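You operate a simulated robot arm through the tools that you are given. There is no shell and no other tool.

You are at the controls of a simulated robot arm. One attempt, no reset.

TASK
Close the filter up, start the pump, warm the oil into the green.
Fine: cover and black tap shut, red filter button down, then unlock the pump; watch the heat gauge.

It is judged by the outcome, as a careful person would: the job done as asked, and still so three seconds after it is handed in. It fails if anything else is knocked over, pushed out of place, dropped, spilled or broken. A push-on lid holds only when it is set on centred and level and pressed home; a screw cap is set on level and turned clockwise until tight.

THE ROBOT
A 6-joint arm with a fingered hand, fixed in place. Base frame: the origin is at the foot of the arm, x ahead of it, y to its left, z up; the work surface is at about z = 0.2. Readings come in m, degrees, newtons and seconds.
With the tool pointing down near the work surface it reaches from about 0.22 to 0.56 m from the base axis. Its first joint turns from -166.0 to 166.0 degrees. Payload 4 kg.
The TCP is the grasp point between the finger pads, 0.026 m short of the fingertips. In the tool frame z runs along the fingers and y along their closing line. Largest opening 0.148 m; the body of the gripper starts 0.073 m behind the TCP. The gripper is a hand of 3 fingers: y runs from the thumb to the fingers, the wrist lies at [0, 0, -0.239] in the tool frame, and closing takes about 1.5 s.
Orientation is that of the tool frame in the base frame, as a unit quaternion [x, y, z, w]. With the fingers straight down and closing along the base's y, the tool's x points along the base's -x, its y along +y and its z along -z.

THE INTERFACE
- The arm moves only by the tool play_rows. Its argument "series" is a list of rows, each an object (a shift or turn left out is 0, a gripper value left out holds the last) with "xyz": the shift along the tool's x, y, z in units of 20 mm (1.0 is 20 mm), a list of three; "turn": the turn, a rotation vector about the tool's x, y, z in units of 5 degrees (1.0 is 5 degrees), a list of three; "jaw": the finger opening in m, from 0 to 0.148. In form: [{"xyz": [x, y, z], "turn": [rx, ry, rz], "jaw": jaw}, ...]. A call has 1 to 20 rows; each row shifts and turns the commanded pose from where the row before left it, along the tool's axes as they then stand. A call with a number of a shift or a turn outside -1 to 1 is refused whole. Each row takes 0.2 s and may step no farther than 0.05 m and 8.6 degrees from the row before; otherwise, or with a gripper value out of range, the whole call is refused. Where a pose cannot be reached the arm comes as near as it can. A force on the tool above 70 N (or 10 N above the force at the start of the call, whichever is more), or a blocked arm, ends the call early, and 0.2 s more pass. The fingers move at their own pace (about 0.153 m/s each) and stop on an object; they squeeze with about 25 N. The grip force told is the motor's: it shows also when the fingers shut on nothing. Time passes only in rows, and 0.2 s behind the last, so rows that do not move let the fingers close. It gives the time, the measured TCP pose, the force on the tool (base axes), the opening and the grip force at its end, in the units of the frame above (readings bear some noise), with the torque about the TCP (base axes, N m) and any sound that the robot's microphone picked up, and new pictures: "pictures" is both (left out), scene, wrist or none.
- Cameras (640 x 400 px; columns grow to the right, rows downward): "scene" is fixed at [0.2197, -0.5003, 1.3707]; the picture's right is [0.78, -0.62, 0.00], its down [-0.34, -0.43, -0.83] and it looks along [0.52, 0.65, -0.55] (base axes); focal length 214 px, centre (320, 200). "wrist" rides on the gripper at [0.068, -0.039, -0.09] in the tool frame; the picture's right is [0.50, 0.87, 0.00], its down [-0.66, 0.38, -0.65] and it looks along [-0.57, 0.33, 0.76] (tool axes); focal length 222 px, centre (320, 200). There is no depth. A picture from a camera that has moved, and an enlarged one, comes with that camera's place and axes in the base frame and with its lens.
- lift_body(by): slides the trunk up (or, below 0, down) by that many m; the arm rides with it, the base frame stays. It gives what a move gives, with no picture.
- set_grasp(shape): the hand has 3 fingers and takes this shape, open, in about a second: jaw (thumb against the fingers, like two jaws); tri (thumb and two fingers); tip (a fingertip pinch); poke (one finger out to press); point (the index stretched); flat (the hand flat); cup (the hand cupped); fist (a fist). The gripper value then closes the fingers along that shape, each until it touches; the sizes above hold for jaw. It gives what a move gives, with no picture.
- zoom(camera, box): a new picture of the part [left, top, right, bottom] of that camera's present view, enlarged. The clock stands still meanwhile.
- sign_off(): hands the job in; it is judged then, once.

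Places have to be worked out from the pictures, the camera data and where the tool is seen. Open the gripper and draw the arm clear of the work before you hand the job in, unless the task says otherwise.

The tools are called as a command line: name --argument value ..., lists and objects as JSON in quotes. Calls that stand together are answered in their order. play_rows: Moves the arm, as the interface text tells. Its arguments: {"type":"object","properties":{"series":{"type":"array","items":{"type":"object","properties":{"xyz":{"type":"array","items":{"type":"number"}},"turn":{"type":"array","items":{"type":"number"}},"jaw":{"type":"number"}}}},"pictures":{"type":"string","enum":["both","scene","wrist","none"]}},"required":["series"]} The other tools are called the same way: lift_body (by) slides the trunk up or down; set_grasp (shape) gives the hand a shape; zoom (camera, box) takes an enlarged picture of a part of a camera's view; sign_off () hands the job in.

At the start:

```text
t: 0.0
ee_pos: [0.3831, -0.1631, 1.3059]
orientation: [0.001, 1.0, 0.0, 0.001]
contact_force: [-0.3, -0.4, -0.2]
wrist_torque: [-0.02, -0.01, -0.02]
opening: 0.148
grip_force: 0.1
shape: jaw
trunk travel left (down, up): [-0.525, 0.065]
```

scene: 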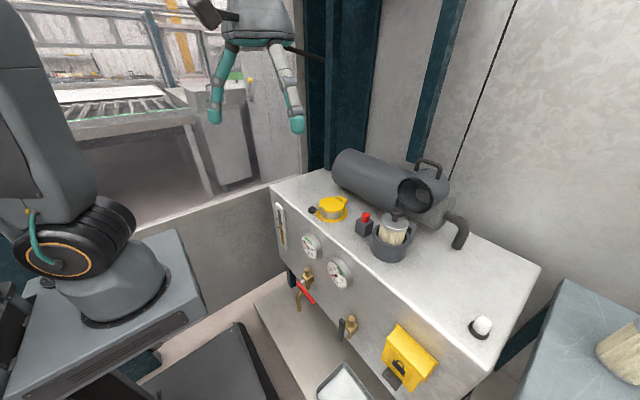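
wrist: 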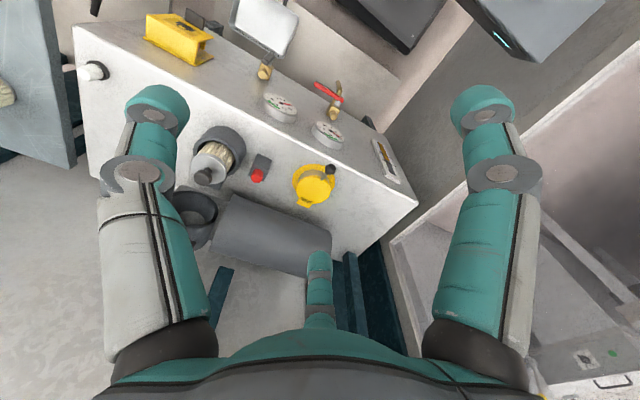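

The scene shows an oil unit with a filter pot, a red button, gauges, taps and a yellow locked cover. I will zoom in on the details first.

zoom --camera "scene" --box '[260, 180, 420, 280]'

zoom --camera "scene" --box '[260, 260, 420, 360]'

zoom --camera "scene" --box '[340, 300, 500, 400]'

zoom --camera "scene" --box '[330, 140, 490, 240]'

zoom --camera "wrist" --box '[180, 60, 400, 220]'

```text
4.00 times, centred on (340, 230) of scene
camera zoom: at [0.2197, -0.5003, 1.3707], right [0.78, -0.62, 0.0], down [-0.34, -0.43, -0.83], along [0.52, 0.65, -0.55], focal length 858 px, centre (240, 80)
```

zoom: 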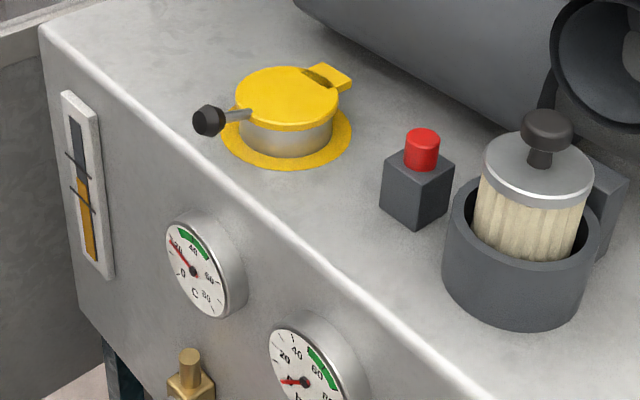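

```text
4.00 times, centred on (340, 310) of scene
camera zoom: at [0.2197, -0.5003, 1.3707], right [0.78, -0.62, 0.0], down [-0.34, -0.43, -0.83], along [0.52, 0.65, -0.55], focal length 858 px, centre (240, -240)
```

zoom: 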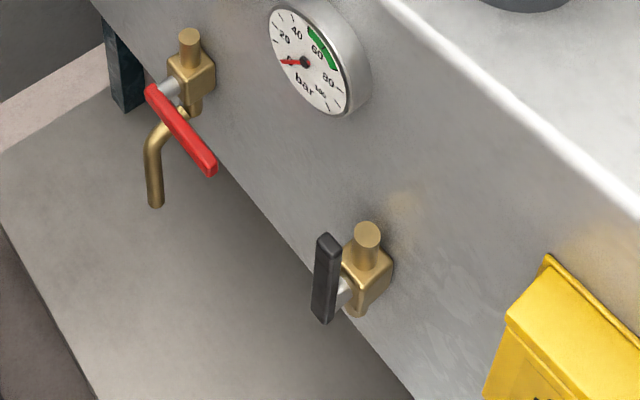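

```text
4.00 times, centred on (420, 350) of scene
camera zoom: at [0.2197, -0.5003, 1.3707], right [0.78, -0.62, 0.0], down [-0.34, -0.43, -0.83], along [0.52, 0.65, -0.55], focal length 858 px, centre (-80, -400)
```

zoom: 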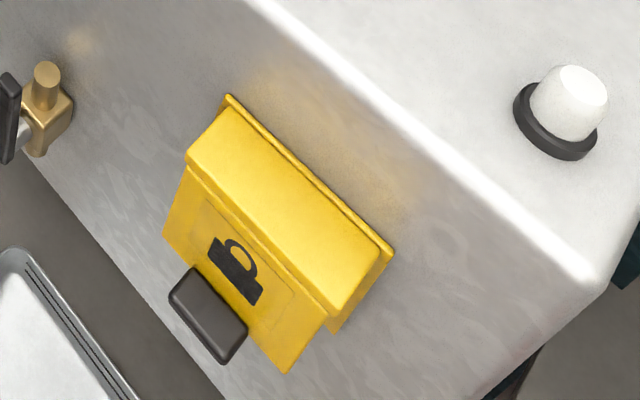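

```text
4.00 times, centred on (410, 190) of scene
camera zoom: at [0.2197, -0.5003, 1.3707], right [0.78, -0.62, 0.0], down [-0.34, -0.43, -0.83], along [0.52, 0.65, -0.55], focal length 858 px, centre (-40, 240)
```

zoom: 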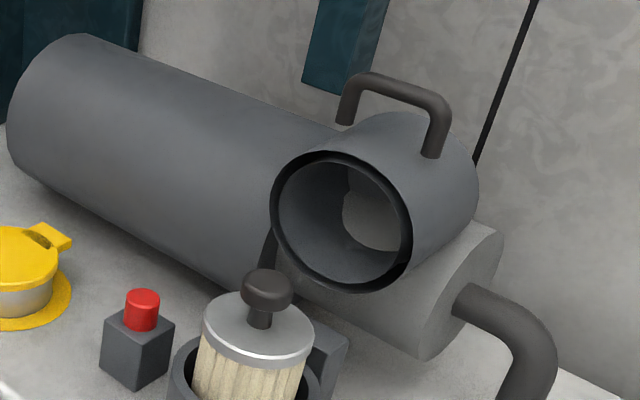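

```text
2.50 times, centred on (290, 140) of wrist
camera zoom: at [0.3141, -0.2027, 1.3962], right [-0.5, 0.87, 0.0], down [0.66, 0.38, 0.66], along [0.57, 0.33, -0.76], focal length 555 px, centre (395, 350)
```

zoom: 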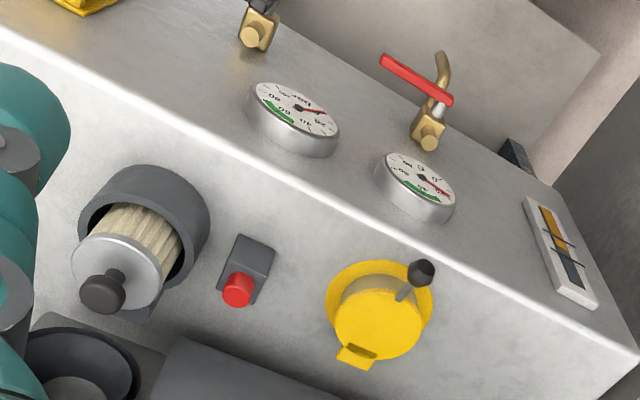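

I place the red button near (0.64,-0.18,0.97) and the filter knob near (0.65,-0.27,1.04). The open hinged cover has its handle near (0.78,-0.27,1.14), the black tap is near (0.55,-0.28,0.55), and the yellow lock box is near (0.52,-0.46,0.75). I start by easing forward to test reach and get a closer look.

play_rows --series '[{"xyz": [-1, -0.8, 0]}, {"xyz": [-1, -0.8, 0]}, {"xyz": [-1, -0.8, 0]}, {"xyz": [-1, -0.8, 0]}, {"xyz": [-1, -0.8, 0]}, {"xyz": [-1, -0.8, 0]}]'

```text
t: 1.4
ee_pos: [0.503, -0.2583, 1.3067]
orientation: [0.001, 1.0, 0.001, 0.001]
contact_force: [-0.3, -0.3, 1.3]
wrist_torque: [0.02, -0.01, -0.01]
opening: 0.1481
grip_force: 0.2
shape: jaw
trunk travel left (down, up): [-0.525, 0.065]
camera wrist: at [0.4349, -0.2987, 1.3966], right [-0.5, 0.87, 0.0], down [0.65, 0.38, 0.66], along [0.57, 0.33, -0.76], focal length 222 px, centre (320, 200)
```

scene: 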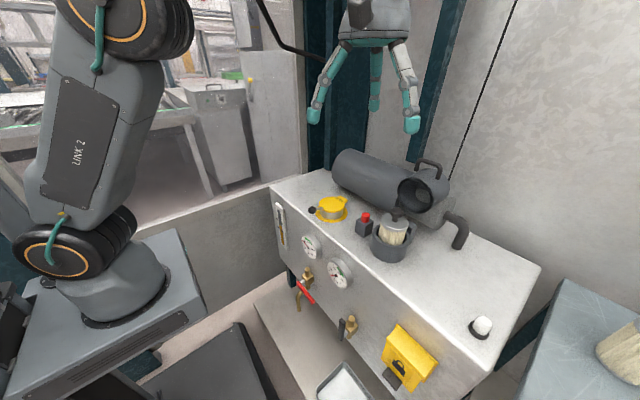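
wrist: 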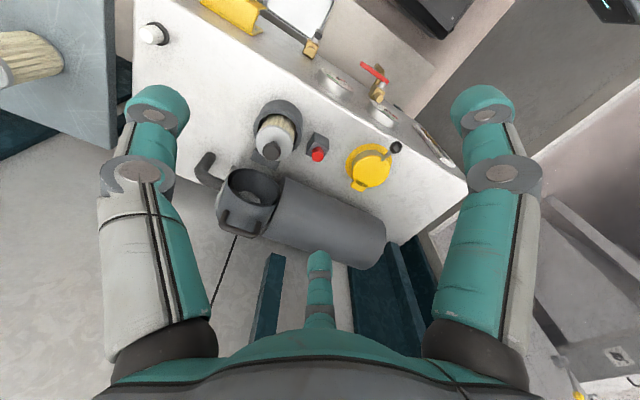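

Reach is good so far and the cover, with its loop handle, is visible from above. I zoom in to measure it.

zoom --camera "wrist" --box '[180, 90, 340, 250]'

zoom --camera "wrist" --box '[200, 0, 440, 150]'

zoom --camera "scene" --box '[300, 10, 440, 150]'

```text
2.50 times, centred on (260, 170) of wrist
camera zoom: at [0.4349, -0.2987, 1.3966], right [-0.5, 0.87, 0.0], down [0.65, 0.38, 0.66], along [0.57, 0.33, -0.76], focal length 555 px, centre (470, 275)
```

zoom: 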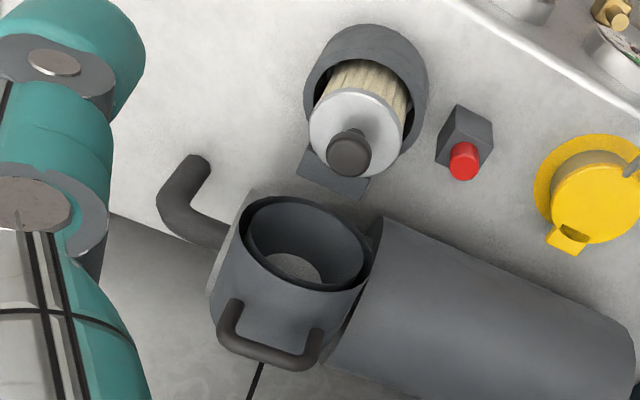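

```text
2.67 times, centred on (320, 75) of wrist
camera zoom: at [0.4349, -0.2987, 1.3966], right [-0.5, 0.87, 0.0], down [0.65, 0.38, 0.66], along [0.57, 0.33, -0.76], focal length 592 px, centre (320, 533)
```

zoom: 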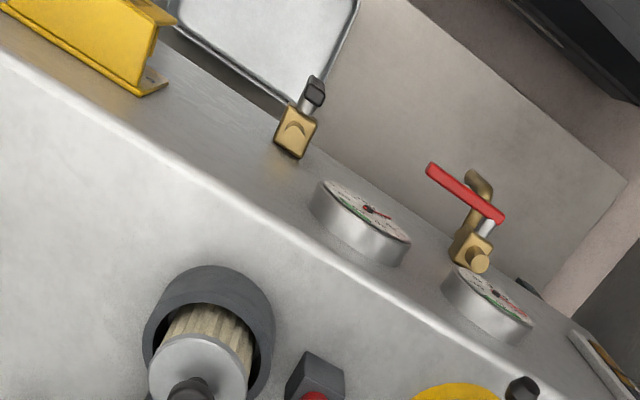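

```text
2.86 times, centred on (370, 80) of scene
camera zoom: at [0.2197, -0.5003, 1.3707], right [0.78, -0.62, 0.0], down [-0.34, -0.43, -0.83], along [0.52, 0.65, -0.55], focal length 613 px, centre (177, 543)
```

zoom: 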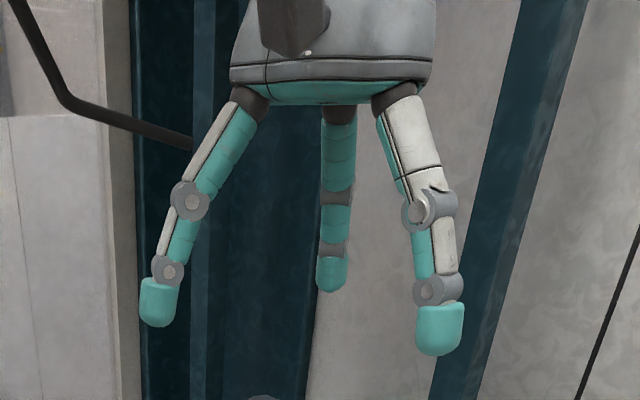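

The handle bar appears to run along y near (0.758,-0.276,1.147), and the cup rim is near (0.64,-0.28,0.945). I put the hand in the fingertip pinch shape and check how it looks.

set_grasp --shape "tip"

zoom --camera "scene" --box '[300, 10, 440, 150]'

zoom --camera "wrist" --box '[0, 0, 640, 400]'

```text
t: 2.3
ee_pos: [0.5021, -0.2577, 1.3063]
orientation: [0.001, 1.0, 0.0, 0.001]
contact_force: [-0.3, -0.6, -0.3]
wrist_torque: [0.03, 0.01, -0.03]
opening: 0.1478
grip_force: 0.1
shape: tip
trunk travel left (down, up): [-0.525, 0.065]
```

```text
2.86 times, centred on (370, 80) of scene
camera zoom: at [0.2197, -0.5003, 1.3707], right [0.78, -0.62, 0.0], down [-0.34, -0.43, -0.83], along [0.52, 0.65, -0.55], focal length 613 px, centre (177, 543)
```

zoom: 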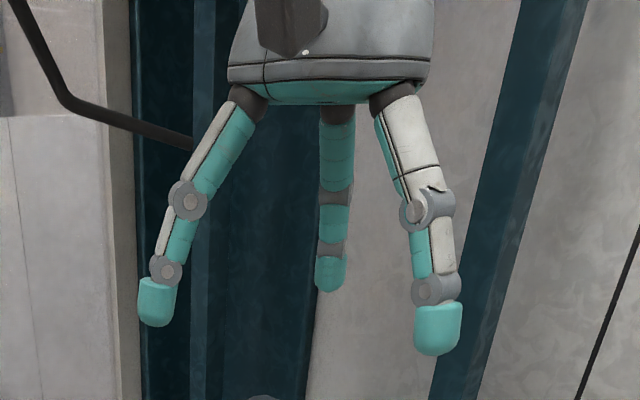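

```text
1.00 times, centred on (320, 200) of wrist (not enlarged: the box is as wide or as high as the picture)
camera zoom: at [0.4342, -0.2981, 1.3968], right [-0.5, 0.87, 0.0], down [0.65, 0.38, 0.66], along [0.57, 0.33, -0.76], focal length 222 px, centre (320, 200)
```

zoom: 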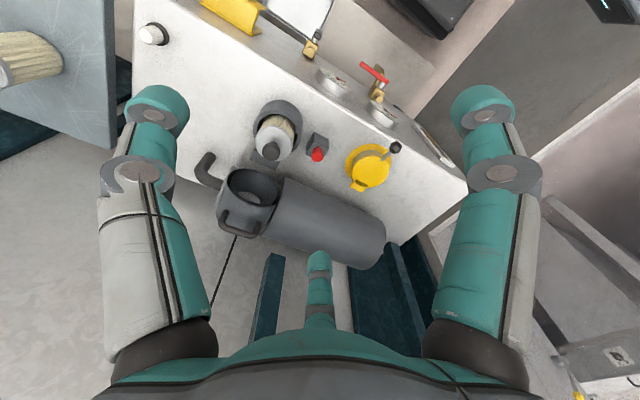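

Open, the tip shape looks the same as jaw. I close it partly to see how the fingers meet.

play_rows --series '[{"jaw": 0.03}, {}, {}, {}, {}, {}]'

zoom --camera "scene" --box '[300, 10, 440, 150]'

```text
t: 3.7
ee_pos: [0.5016, -0.2578, 1.3063]
orientation: [0.001, 1.0, 0.0, 0.001]
contact_force: [-0.5, -0.7, 0.0]
wrist_torque: [0.01, -0.02, 0.04]
opening: 0.0303
grip_force: 0.0
shape: tip
trunk travel left (down, up): [-0.525, 0.065]
camera wrist: at [0.4342, -0.2982, 1.3968], right [-0.5, 0.87, 0.0], down [0.65, 0.38, 0.66], along [0.57, 0.33, -0.76], focal length 222 px, centre (320, 200)
```

scene: 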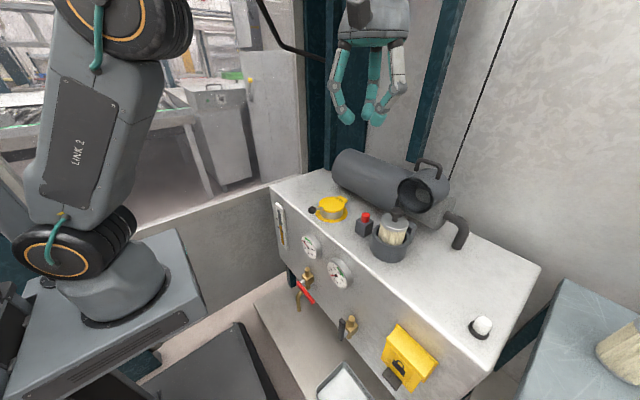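
wrist: 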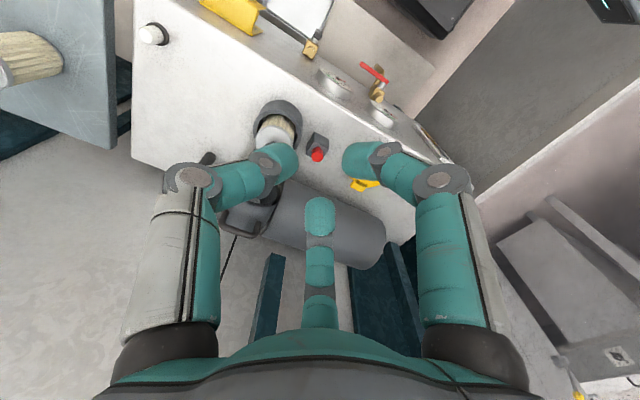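

```text
2.86 times, centred on (370, 80) of scene
camera zoom: at [0.2197, -0.5003, 1.3707], right [0.78, -0.62, 0.0], down [-0.34, -0.43, -0.83], along [0.52, 0.65, -0.55], focal length 613 px, centre (177, 543)
```

zoom: 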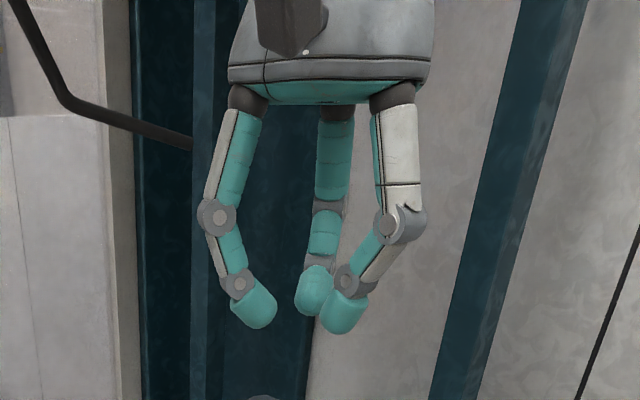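

In tip all three fingers curl inward, which looks bulky for a small loop. I look at the poke shape as a hooking and pressing tool.

set_grasp --shape "poke"

zoom --camera "scene" --box '[300, 10, 440, 150]'

zoom --camera "wrist" --box '[0, 0, 640, 400]'

```text
t: 4.6
ee_pos: [0.5024, -0.2591, 1.3062]
orientation: [0.001, 1.0, 0.0, 0.001]
contact_force: [0.1, 0.0, -0.1]
wrist_torque: [0.02, 0.0, -0.04]
opening: 0.0
grip_force: 0.0
shape: poke
trunk travel left (down, up): [-0.525, 0.065]
```

```text
2.86 times, centred on (370, 80) of scene
camera zoom: at [0.2197, -0.5003, 1.3707], right [0.78, -0.62, 0.0], down [-0.34, -0.43, -0.83], along [0.52, 0.65, -0.55], focal length 613 px, centre (177, 543)
```

zoom: 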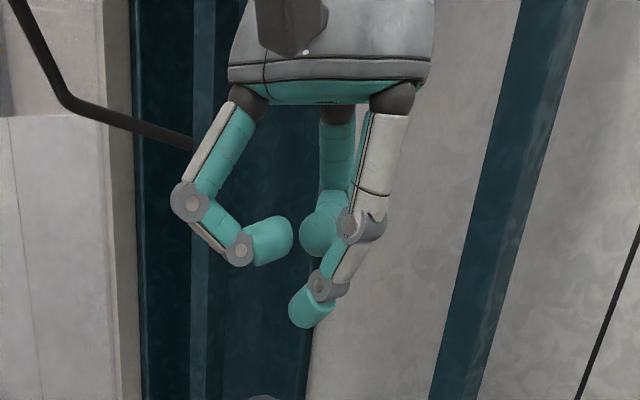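

```text
1.00 times, centred on (320, 200) of wrist (not enlarged: the box is as wide or as high as the picture)
camera zoom: at [0.4342, -0.2982, 1.3968], right [-0.5, 0.87, 0.0], down [0.65, 0.38, 0.66], along [0.57, 0.33, -0.76], focal length 222 px, centre (320, 200)
```

zoom: 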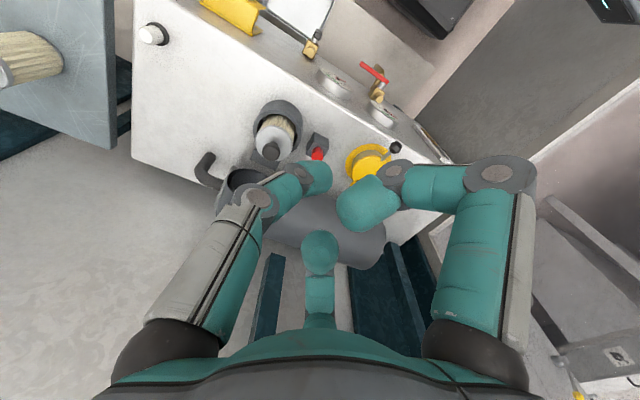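

Poke puts the thumb tip roughly on the tool axis near the TCP. I check "point" too, since it may stick out farther.

set_grasp --shape "point"

zoom --camera "scene" --box '[300, 10, 440, 150]'

zoom --camera "wrist" --box '[0, 0, 640, 400]'

```text
t: 5.5
ee_pos: [0.503, -0.2573, 1.3069]
orientation: [0.001, 1.0, -0.001, 0.002]
contact_force: [-0.1, -1.1, 0.2]
wrist_torque: [-0.02, -0.04, 0.03]
opening: 0.1421
grip_force: 0.0
shape: point
trunk travel left (down, up): [-0.525, 0.065]
```

```text
2.86 times, centred on (370, 80) of scene
camera zoom: at [0.2197, -0.5003, 1.3707], right [0.78, -0.62, 0.0], down [-0.34, -0.43, -0.83], along [0.52, 0.65, -0.55], focal length 613 px, centre (177, 543)
```

zoom: 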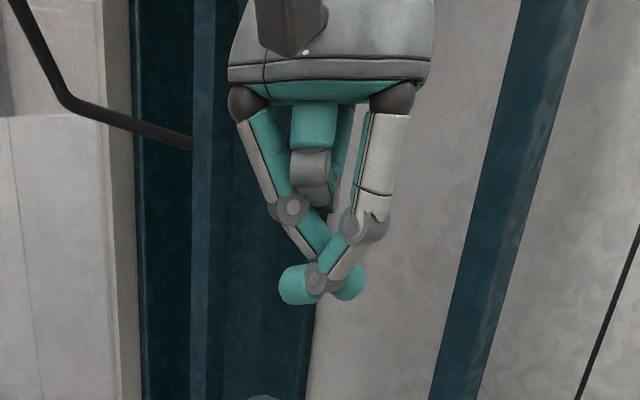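

```text
1.00 times, centred on (320, 200) of wrist (not enlarged: the box is as wide or as high as the picture)
camera zoom: at [0.4342, -0.2982, 1.3968], right [-0.5, 0.87, 0.0], down [0.65, 0.38, 0.66], along [0.57, 0.33, -0.76], focal length 222 px, centre (320, 200)
```

zoom: 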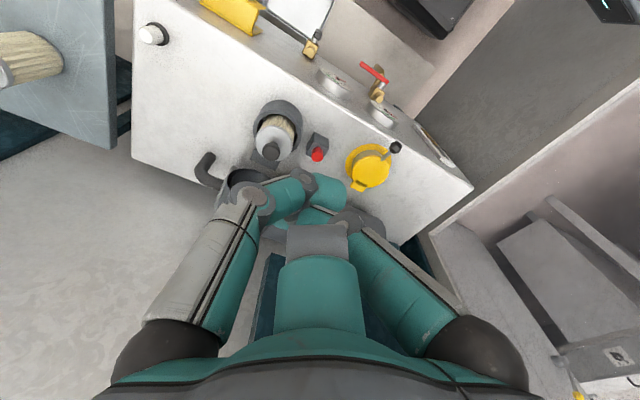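

Poke suits the button, and jaw suits gripping the cover handle, with the thumb passing through the loop. I go back to jaw and roll the tool 90° so it closes in the x–z plane.

set_grasp --shape "jaw"

play_rows --series '[{"turn": [0, 0, 1], "jaw": 0.06}, {"turn": [0, 0, 1]}, {"turn": [0, 0, 1]}, {"turn": [0, 0, 1]}, {"turn": [0, 0, 1]}, {"turn": [0, 0, 1]}, {"turn": [0, 0, 1]}, {"turn": [0, 0, 1]}, {"turn": [0, 0, 1]}, {"turn": [0, 0, 1]}, {"turn": [0, 0, 1]}, {"turn": [0, 0, 1]}, {"turn": [0, 0, 1]}, {"turn": [0, 0, 1]}, {"turn": [0, 0, 1]}, {"turn": [0, 0, 1]}, {"turn": [0, 0, 1]}, {"turn": [0, 0, 1]}]'

```text
t: 6.4
ee_pos: [0.502, -0.2595, 1.306]
orientation: [0.0, 1.0, -0.001, 0.001]
contact_force: [1.3, -0.7, 0.0]
wrist_torque: [0.02, 0.01, -0.05]
opening: 0.148
grip_force: 0.0
shape: jaw
trunk travel left (down, up): [-0.525, 0.065]
```

```text
t: 10.2
ee_pos: [0.502, -0.259, 1.3062]
orientation: [0.708, 0.706, 0.0, 0.001]
contact_force: [0.8, -0.1, 0.1]
wrist_torque: [0.0, 0.01, 0.0]
opening: 0.0605
grip_force: 0.2
shape: jaw
trunk travel left (down, up): [-0.525, 0.065]
camera wrist: at [0.4634, -0.1927, 1.3964], right [0.87, 0.5, 0.0], down [0.38, -0.66, 0.65], along [0.33, -0.57, -0.76], focal length 222 px, centre (320, 200)
```

scene: 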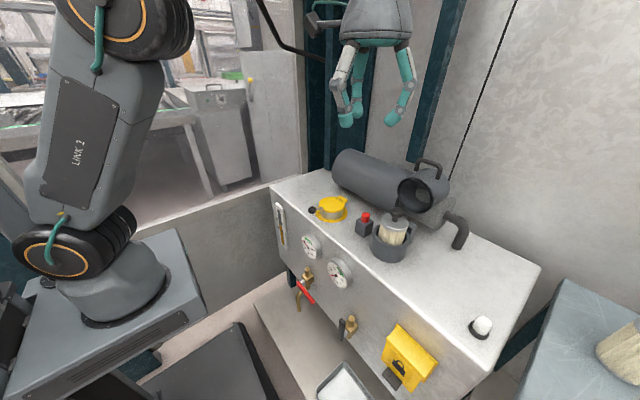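
wrist: 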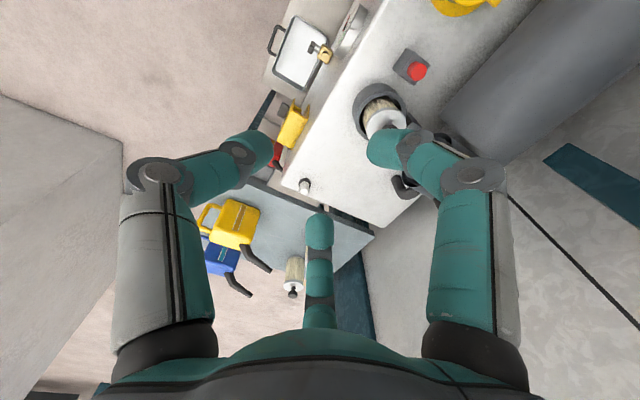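

A red item shows beneath the yellow box. I zoom in on that and the side table before going on.

zoom --camera "wrist" --box '[230, 0, 390, 200]'

zoom --camera "wrist" --box '[240, 80, 330, 180]'

```text
2.00 times, centred on (310, 100) of wrist
camera zoom: at [0.4634, -0.1927, 1.3964], right [0.87, 0.5, 0.0], down [0.38, -0.66, 0.65], along [0.33, -0.57, -0.76], focal length 444 px, centre (340, 400)
```

zoom: 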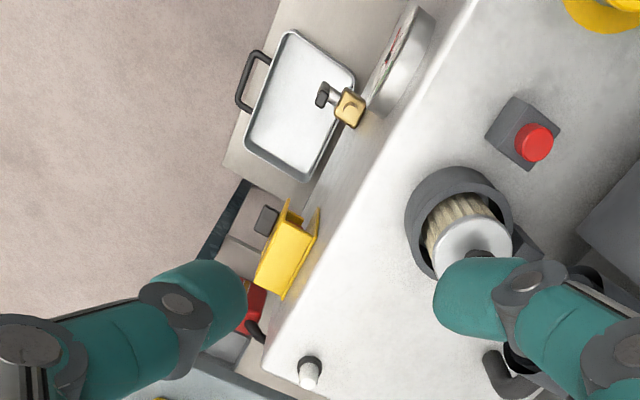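

```text
4.00 times, centred on (285, 130) of wrist
camera zoom: at [0.4634, -0.1927, 1.3964], right [0.87, 0.5, 0.0], down [0.38, -0.66, 0.65], along [0.33, -0.57, -0.76], focal length 888 px, centre (460, 480)
```

zoom: 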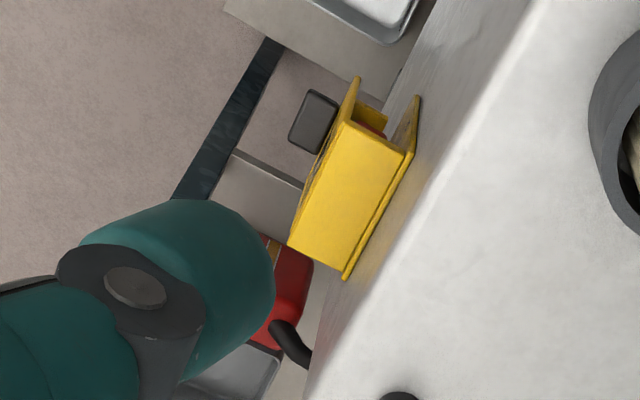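

It looks like a top-hinged flap with a dark tab. I deal with the cover first, tilting the tool 55° forward at this safe spot.

play_rows --series '[{"turn": [-1, 0, 0]}, {"turn": [-1, 0, 0]}, {"turn": [-1, 0, 0]}, {"turn": [-1, 0, 0]}, {"turn": [-1, 0, 0]}, {"turn": [-1, 0, 0]}, {"turn": [-1, 0, 0]}, {"turn": [-1, 0, 0]}, {"turn": [-1, 0, 0]}, {"turn": [-1, 0, 0]}, {"turn": [-1, 0, 0]}]'

```text
t: 12.6
ee_pos: [0.5019, -0.2597, 1.3049]
orientation: [0.627, 0.625, 0.327, 0.329]
contact_force: [0.3, 0.9, 0.1]
wrist_torque: [0.03, 0.01, -0.03]
opening: 0.0603
grip_force: 0.1
shape: jaw
trunk travel left (down, up): [-0.525, 0.065]
camera wrist: at [0.4055, -0.1923, 1.3253], right [0.5, 0.5, 0.71], down [-0.32, -0.65, 0.68], along [0.81, -0.57, -0.16], focal length 222 px, centre (320, 200)
```

scene: 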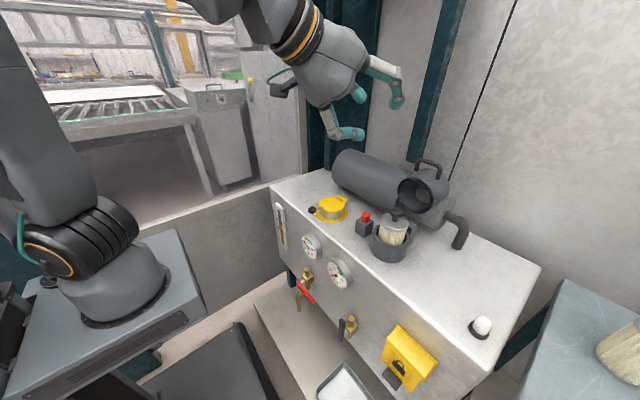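
wrist: 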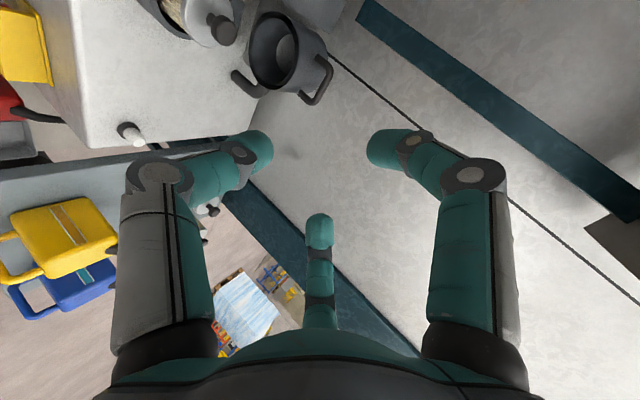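

The camera now looks along the cover, so I zoom in on the handle to triangulate it better.

zoom --camera "wrist" --box '[180, 0, 360, 112]'

zoom --camera "scene" --box '[380, 140, 480, 260]'

```text
3.56 times, centred on (270, 56) of wrist
camera zoom: at [0.4055, -0.1923, 1.3253], right [0.5, 0.5, 0.71], down [-0.32, -0.65, 0.68], along [0.81, -0.57, -0.16], focal length 790 px, centre (498, 712)
```

zoom: 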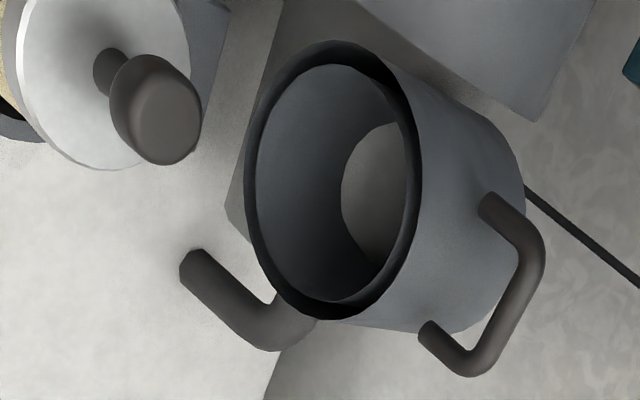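

```text
3.33 times, centred on (430, 200) of scene
camera zoom: at [0.2197, -0.5003, 1.3707], right [0.78, -0.62, 0.0], down [-0.34, -0.43, -0.83], along [0.52, 0.65, -0.55], focal length 715 px, centre (-47, 200)
```

zoom: 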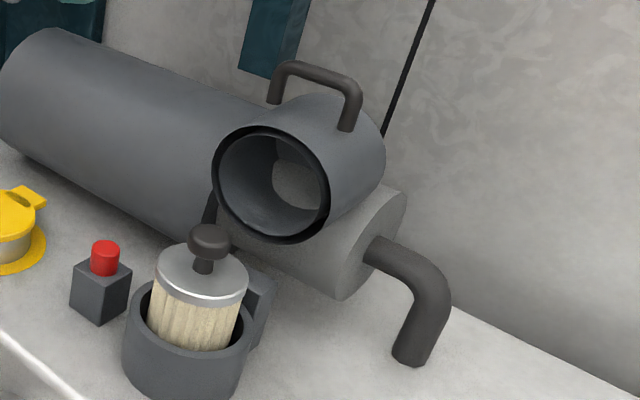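

I now have the bar centre at about (0.757,-0.277,1.145), roughly 54 mm long, with little clearance over the cover body. A near-radial fingertip pinch is best, so I raise the trunk and reduce the tilt to 30°.

lift_body --by 0.06

play_rows --series '[{"turn": [1, 0, 0]}, {"turn": [1, 0, 0]}, {"turn": [1, 0, 0]}, {"turn": [1, 0, 0]}, {"turn": [1, 0, 0], "jaw": 0.05}]' --pictures "none"

```text
t: 13.6
ee_pos: [0.5018, -0.2599, 1.3659]
orientation: [0.627, 0.627, 0.327, 0.327]
contact_force: [-0.1, -0.3, -0.6]
wrist_torque: [0.01, 0.02, 0.02]
opening: 0.0602
grip_force: 0.1
shape: jaw
trunk travel left (down, up): [-0.585, 0.005]
```

```text
t: 14.8
ee_pos: [0.5022, -0.2588, 1.3651]
orientation: [0.684, 0.682, 0.183, 0.182]
contact_force: [0.3, 0.1, 0.2]
wrist_torque: [0.0, 0.02, 0.0]
opening: 0.0503
grip_force: 0.0
shape: jaw
trunk travel left (down, up): [-0.585, 0.005]
```

The tool is tilted 30° at z = 1.365. I move to a pre-approach point about 8 cm short of the bar along the tool axis.

play_rows --series '[{"xyz": [-0.075, 0.474, 0.918]}, {"xyz": [-0.075, 0.474, 0.918]}, {"xyz": [-0.075, 0.474, 0.918]}, {"xyz": [-0.075, 0.474, 0.918]}, {"xyz": [-0.075, 0.474, 0.918]}, {"xyz": [-0.075, 0.474, 0.918]}, {"xyz": [-0.075, 0.474, 0.918]}, {"xyz": [-0.075, 0.474, 0.918]}, {"xyz": [-0.075, 0.474, 0.918]}, {"xyz": [-0.075, 0.474, 0.918]}, {"xyz": [-0.075, 0.474, 0.918]}, {"xyz": [-0.075, 0.474, 0.918]}]'

zoom --camera "scene" --box '[350, 90, 490, 230]'

```text
t: 17.4
ee_pos: [0.7119, -0.2782, 1.2319]
orientation: [0.683, 0.683, 0.183, 0.183]
contact_force: [-0.3, -0.4, 0.7]
wrist_torque: [-0.01, 0.0, -0.02]
opening: 0.0503
grip_force: 0.1
shape: jaw
trunk travel left (down, up): [-0.585, 0.005]
camera wrist: at [0.6329, -0.2109, 1.2901], right [0.75, 0.5, 0.43], down [0.0, -0.66, 0.76], along [0.66, -0.57, -0.49], focal length 222 px, centre (320, 200)
```

scene: 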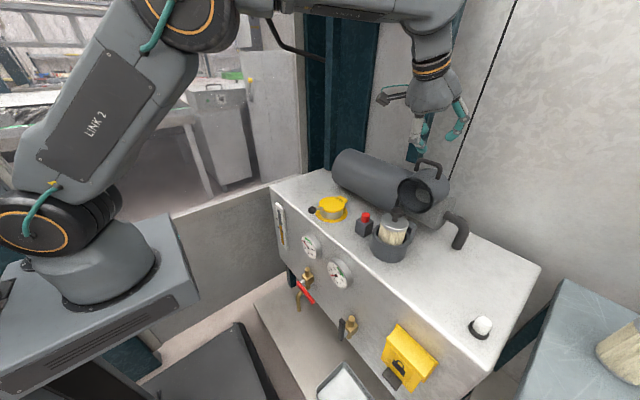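
wrist: 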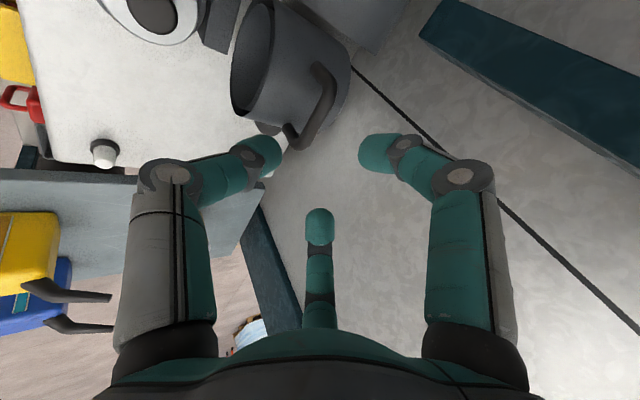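

```text
2.86 times, centred on (420, 160) of scene
camera zoom: at [0.2197, -0.5003, 1.3707], right [0.78, -0.62, 0.0], down [-0.34, -0.43, -0.83], along [0.52, 0.65, -0.55], focal length 613 px, centre (34, 314)
```

zoom: 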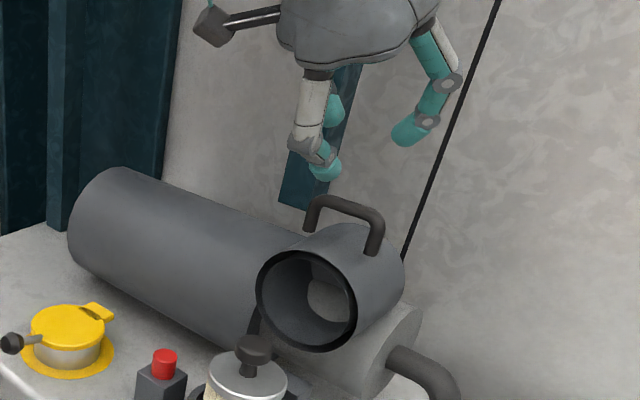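

Everything lines up, and this view again puts the bar at (0.755,-0.276,1.143). I advance 5 cm along the tool axis and look again.

play_rows --series '[{"xyz": [0, 0, 0.5]}, {"xyz": [0, 0, 0.5]}, {"xyz": [0, 0, 0.5]}, {"xyz": [0, 0, 0.5]}, {"xyz": [0, 0, 0.5]}]'

zoom --camera "wrist" --box '[220, 40, 420, 240]'

zoom --camera "scene" --box '[380, 110, 480, 210]'

```text
t: 18.6
ee_pos: [0.7384, -0.2775, 1.1891]
orientation: [0.684, 0.682, 0.183, 0.183]
contact_force: [-0.2, 0.3, -0.1]
wrist_torque: [0.0, -0.05, -0.02]
opening: 0.0506
grip_force: 0.0
shape: jaw
trunk travel left (down, up): [-0.585, 0.005]
camera wrist: at [0.6579, -0.2106, 1.247], right [0.75, 0.5, 0.43], down [0.0, -0.66, 0.75], along [0.66, -0.57, -0.49], focal length 222 px, centre (320, 200)
```

scene: 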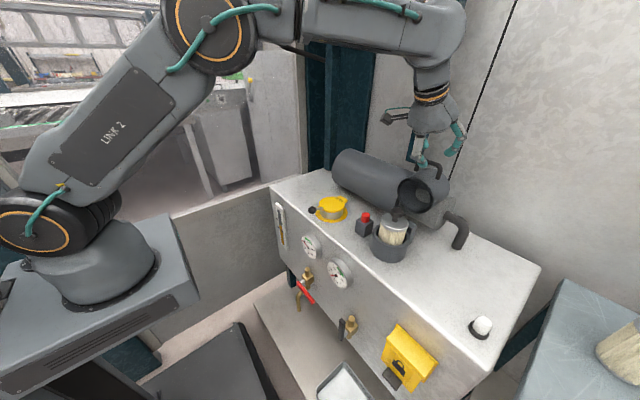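
wrist: 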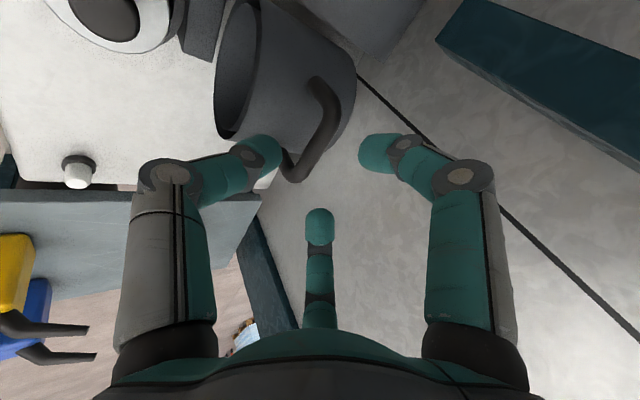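

```text
2.00 times, centred on (320, 140) of wrist
camera zoom: at [0.6579, -0.2106, 1.247], right [0.75, 0.5, 0.43], down [0.0, -0.66, 0.75], along [0.66, -0.57, -0.49], focal length 444 px, centre (320, 320)
```

zoom: 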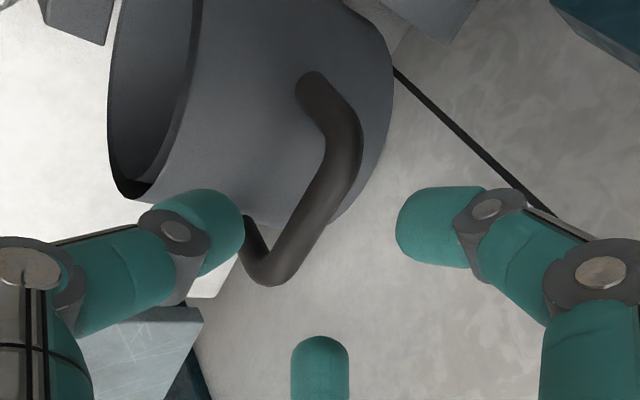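

```text
4.00 times, centred on (430, 160) of scene
camera zoom: at [0.2197, -0.5003, 1.3707], right [0.78, -0.62, 0.0], down [-0.34, -0.43, -0.83], along [0.52, 0.65, -0.55], focal length 858 px, centre (-120, 360)
```

zoom: 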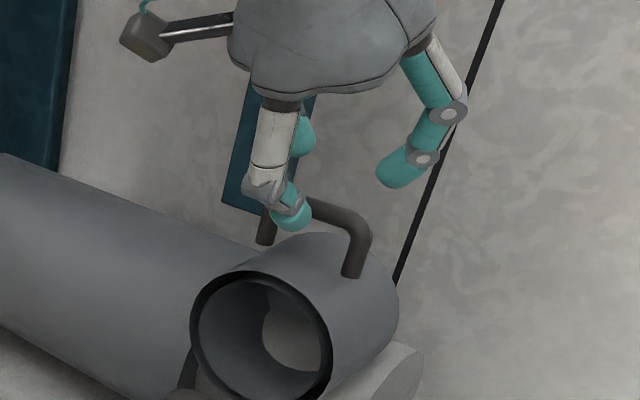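

The hand matches my model, and the two fingers sit at about ±33 mm, near the bar's ends. I shift 15 mm toward −y so one finger and the thumb land on the bar, then ease in to the grasp depth.

play_rows --series '[{"xyz": [-0.75, 0, 0]}, {"xyz": [0, 0, 0.4]}, {"xyz": [0, 0, 0.4]}, {"xyz": [0, 0, 0.3]}, {"xyz": [0, 0, 0.2]}]'

zoom --camera "wrist" --box '[220, 40, 420, 240]'

zoom --camera "scene" --box '[380, 110, 480, 210]'

```text
t: 19.8
ee_pos: [0.7498, -0.2931, 1.167]
orientation: [0.684, 0.682, 0.182, 0.184]
contact_force: [0.7, 0.1, 0.8]
wrist_torque: [-0.03, 0.01, -0.01]
opening: 0.0504
grip_force: 0.0
shape: jaw
trunk travel left (down, up): [-0.585, 0.005]
camera wrist: at [0.6704, -0.2261, 1.2245], right [0.75, 0.5, 0.43], down [0.0, -0.66, 0.76], along [0.66, -0.57, -0.49], focal length 222 px, centre (320, 200)
```

scene: 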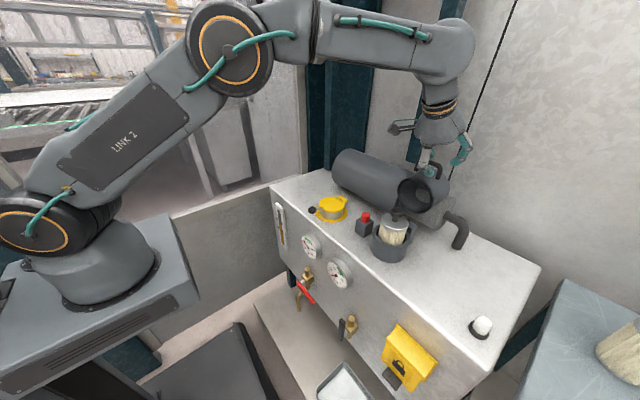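
wrist: 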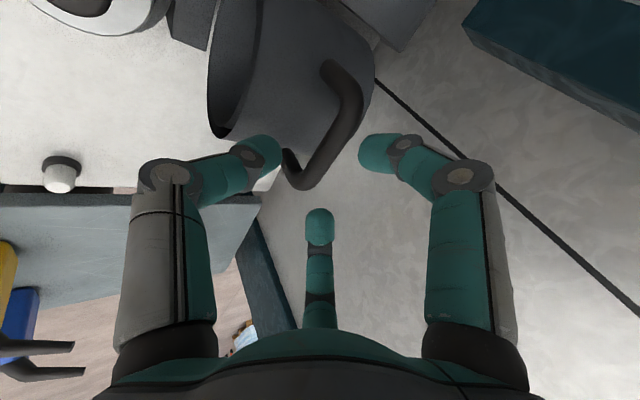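

```text
2.00 times, centred on (320, 140) of wrist
camera zoom: at [0.6704, -0.2261, 1.2245], right [0.75, 0.5, 0.43], down [0.0, -0.66, 0.76], along [0.66, -0.57, -0.49], focal length 444 px, centre (320, 320)
```

zoom: 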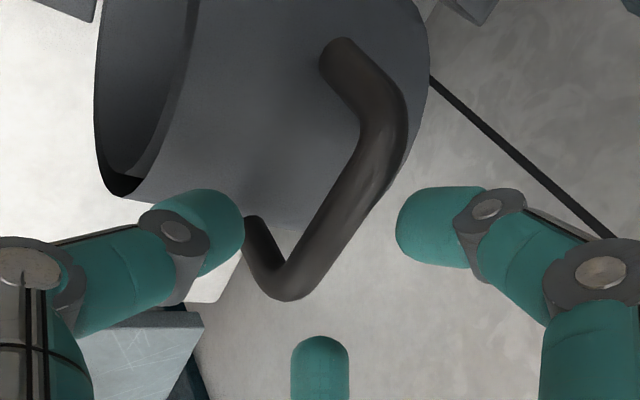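

```text
4.00 times, centred on (430, 160) of scene
camera zoom: at [0.2197, -0.5003, 1.3707], right [0.78, -0.62, 0.0], down [-0.34, -0.43, -0.83], along [0.52, 0.65, -0.55], focal length 858 px, centre (-120, 360)
```

zoom: 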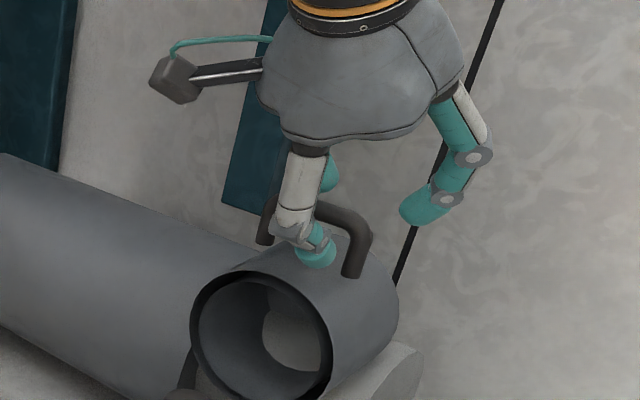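

The thumb is in front of the bar and the finger behind it, with no contact yet. I go 5 mm deeper and close on the bar.

play_rows --series '[{"xyz": [0, 0, 0.25]}, {"jaw": 0.03}, {"jaw": 0.015}, {"jaw": 0.005}, {}, {}]'

zoom --camera "wrist" --box '[220, 40, 420, 240]'

zoom --camera "scene" --box '[380, 110, 480, 210]'

```text
t: 21.2
ee_pos: [0.7523, -0.2926, 1.1607]
orientation: [0.683, 0.682, 0.184, 0.182]
contact_force: [-1.2, 0.7, -7.0]
wrist_torque: [0.03, 0.08, 0.01]
opening: 0.0091
grip_force: 25.2
shape: jaw
trunk travel left (down, up): [-0.585, 0.005]
camera wrist: at [0.6735, -0.226, 1.2194], right [0.75, 0.5, 0.43], down [0.0, -0.66, 0.75], along [0.66, -0.57, -0.49], focal length 222 px, centre (320, 200)
```

scene: 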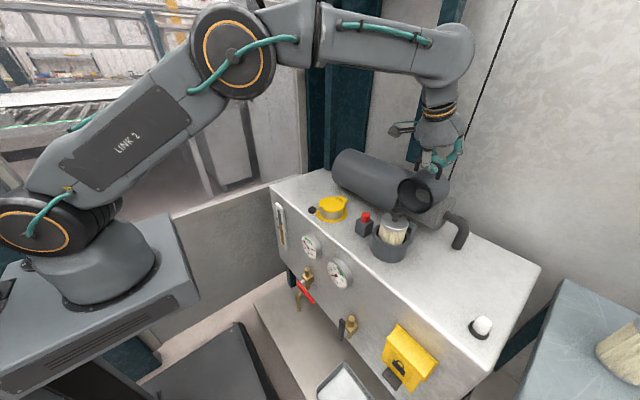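
wrist: 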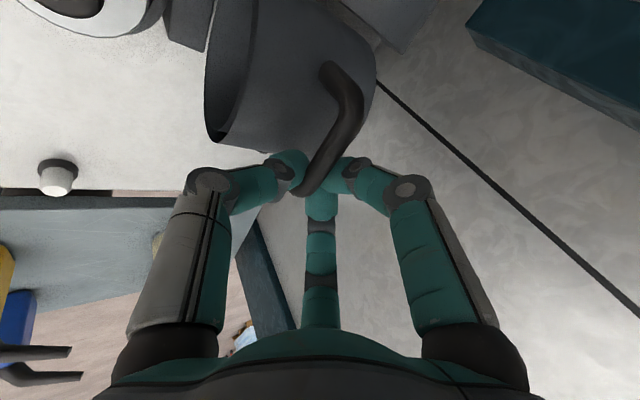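

```text
2.00 times, centred on (320, 140) of wrist
camera zoom: at [0.6735, -0.226, 1.2194], right [0.75, 0.5, 0.43], down [0.0, -0.66, 0.75], along [0.66, -0.57, -0.49], focal length 444 px, centre (320, 320)
```

zoom: 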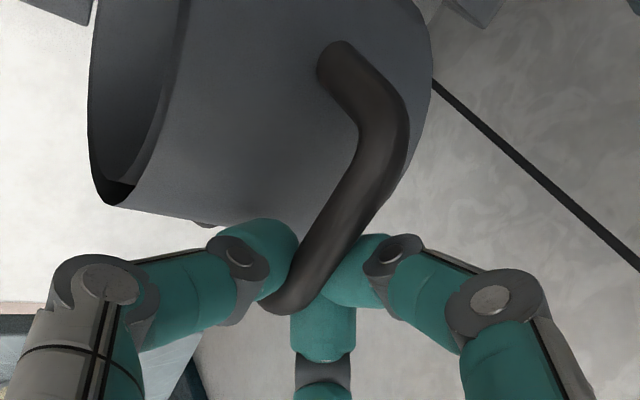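

```text
4.00 times, centred on (430, 160) of scene
camera zoom: at [0.2197, -0.5003, 1.3707], right [0.78, -0.62, 0.0], down [-0.34, -0.43, -0.83], along [0.52, 0.65, -0.55], focal length 858 px, centre (-120, 360)
```

zoom: 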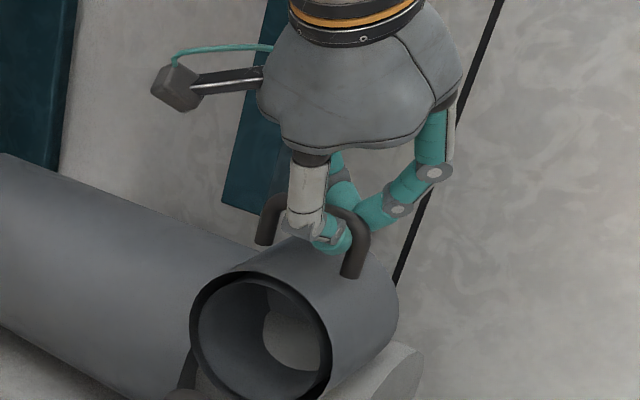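

The grip is on the bar (opening 9 mm, 25 N). I start the arc about the hinge, estimated at (0.733, 0.966) in x–z, beginning with two small steps to check forces.

play_rows --series '[{"xyz": [0, -0.677, -0.464], "turn": [-0.5, 0, 0]}, {"xyz": [0, -0.697, -0.436], "turn": [-0.5, 0, 0]}]' --pictures "scene"

zoom --camera "scene" --box '[360, 110, 480, 230]'

```text
t: 21.8
ee_pos: [0.7208, -0.2928, 1.1619]
orientation: [0.675, 0.674, 0.213, 0.212]
contact_force: [0.8, 0.4, -10.7]
wrist_torque: [0.01, 0.0, 0.02]
opening: 0.0083
grip_force: 25.0
shape: jaw
trunk travel left (down, up): [-0.585, 0.005]
```

scene: 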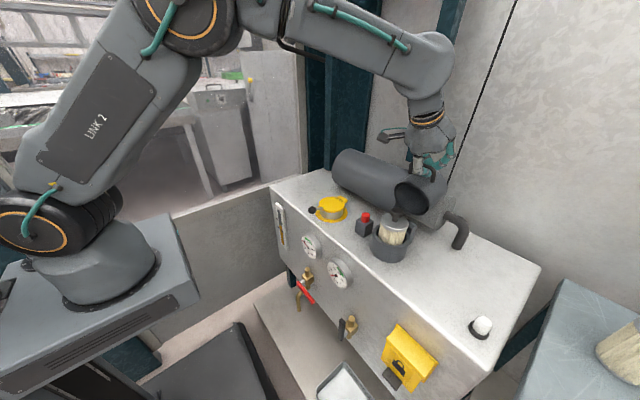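

```text
3.33 times, centred on (420, 170) of scene
camera zoom: at [0.2197, -0.5003, 1.3707], right [0.78, -0.62, 0.0], down [-0.34, -0.43, -0.83], along [0.52, 0.65, -0.55], focal length 715 px, centre (-13, 300)
```

zoom: 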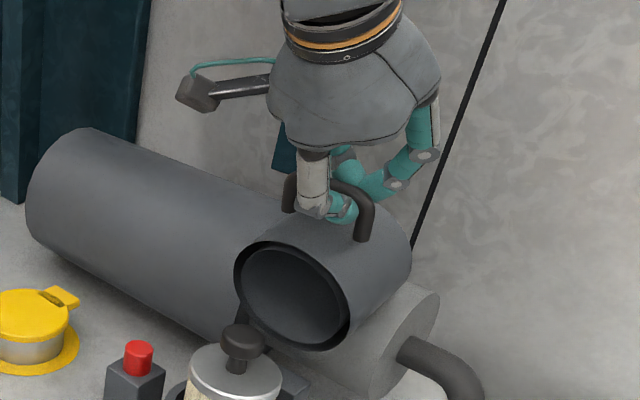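

The cover follows smoothly with low force. I continue the arc.

play_rows --series '[{"xyz": [0, -0.716, -0.407], "turn": [-0.5, 0, 0]}, {"xyz": [0, -0.732, -0.378], "turn": [-0.5, 0, 0]}, {"xyz": [0, -0.748, -0.346], "turn": [-0.5, 0, 0]}, {"xyz": [0, -0.763, -0.316], "turn": [-0.5, 0, 0]}]' --pictures "scene"

zoom --camera "scene" --box '[350, 120, 470, 240]'

```text
t: 22.8
ee_pos: [0.6572, -0.2923, 1.1477]
orientation: [0.654, 0.653, 0.27, 0.271]
contact_force: [8.0, -1.0, -15.1]
wrist_torque: [-0.01, -0.09, 0.02]
opening: 0.0077
grip_force: 24.9
shape: jaw
trunk travel left (down, up): [-0.585, 0.005]
```

scene: 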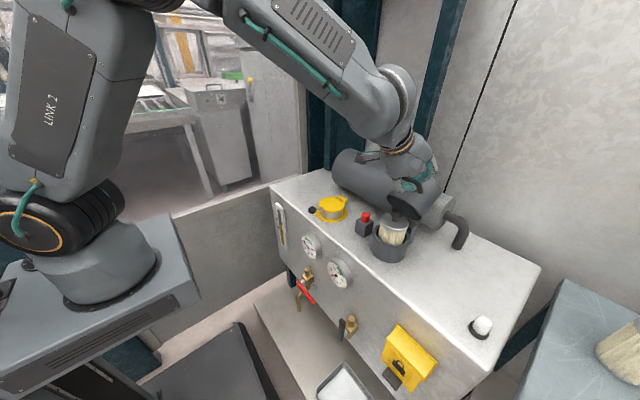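

```text
3.33 times, centred on (410, 180) of scene
camera zoom: at [0.2197, -0.5003, 1.3707], right [0.78, -0.62, 0.0], down [-0.34, -0.43, -0.83], along [0.52, 0.65, -0.55], focal length 715 px, centre (20, 267)
```

zoom: 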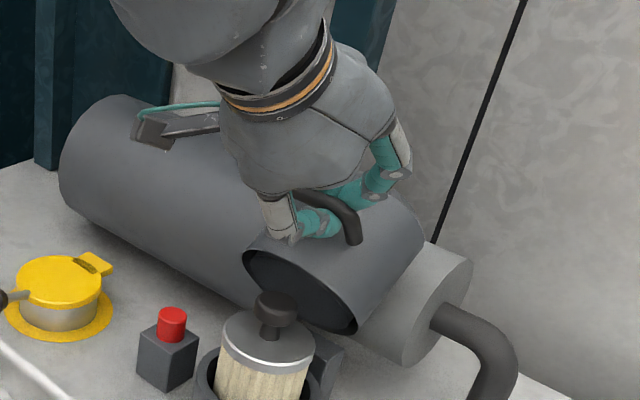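

The reading is a mild 17 N inward pull, so my radius is slightly large. I trim it by a few millimetres and continue.

play_rows --series '[{"xyz": [0, -0.776, -0.182], "turn": [-0.5, 0, 0]}, {"xyz": [0, -0.787, -0.202], "turn": [-0.5, 0, 0]}, {"xyz": [0, -0.798, -0.168], "turn": [-0.5, 0, 0]}]' --pictures "scene"

zoom --camera "scene" --box '[340, 130, 460, 250]'

```text
t: 23.6
ee_pos: [0.6168, -0.2931, 1.1219]
orientation: [0.635, 0.633, 0.313, 0.313]
contact_force: [9.6, -0.5, -11.0]
wrist_torque: [-0.04, -0.15, 0.01]
opening: 0.0078
grip_force: 24.9
shape: jaw
trunk travel left (down, up): [-0.585, 0.005]
```

scene: 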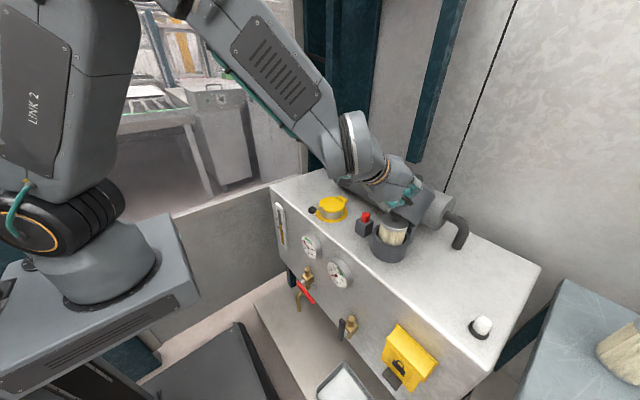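

```text
3.33 times, centred on (400, 190) of scene
camera zoom: at [0.2197, -0.5003, 1.3707], right [0.78, -0.62, 0.0], down [-0.34, -0.43, -0.83], along [0.52, 0.65, -0.55], focal length 715 px, centre (53, 233)
```

zoom: 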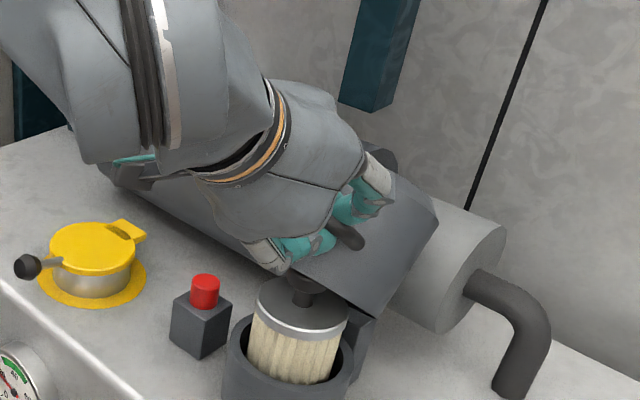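

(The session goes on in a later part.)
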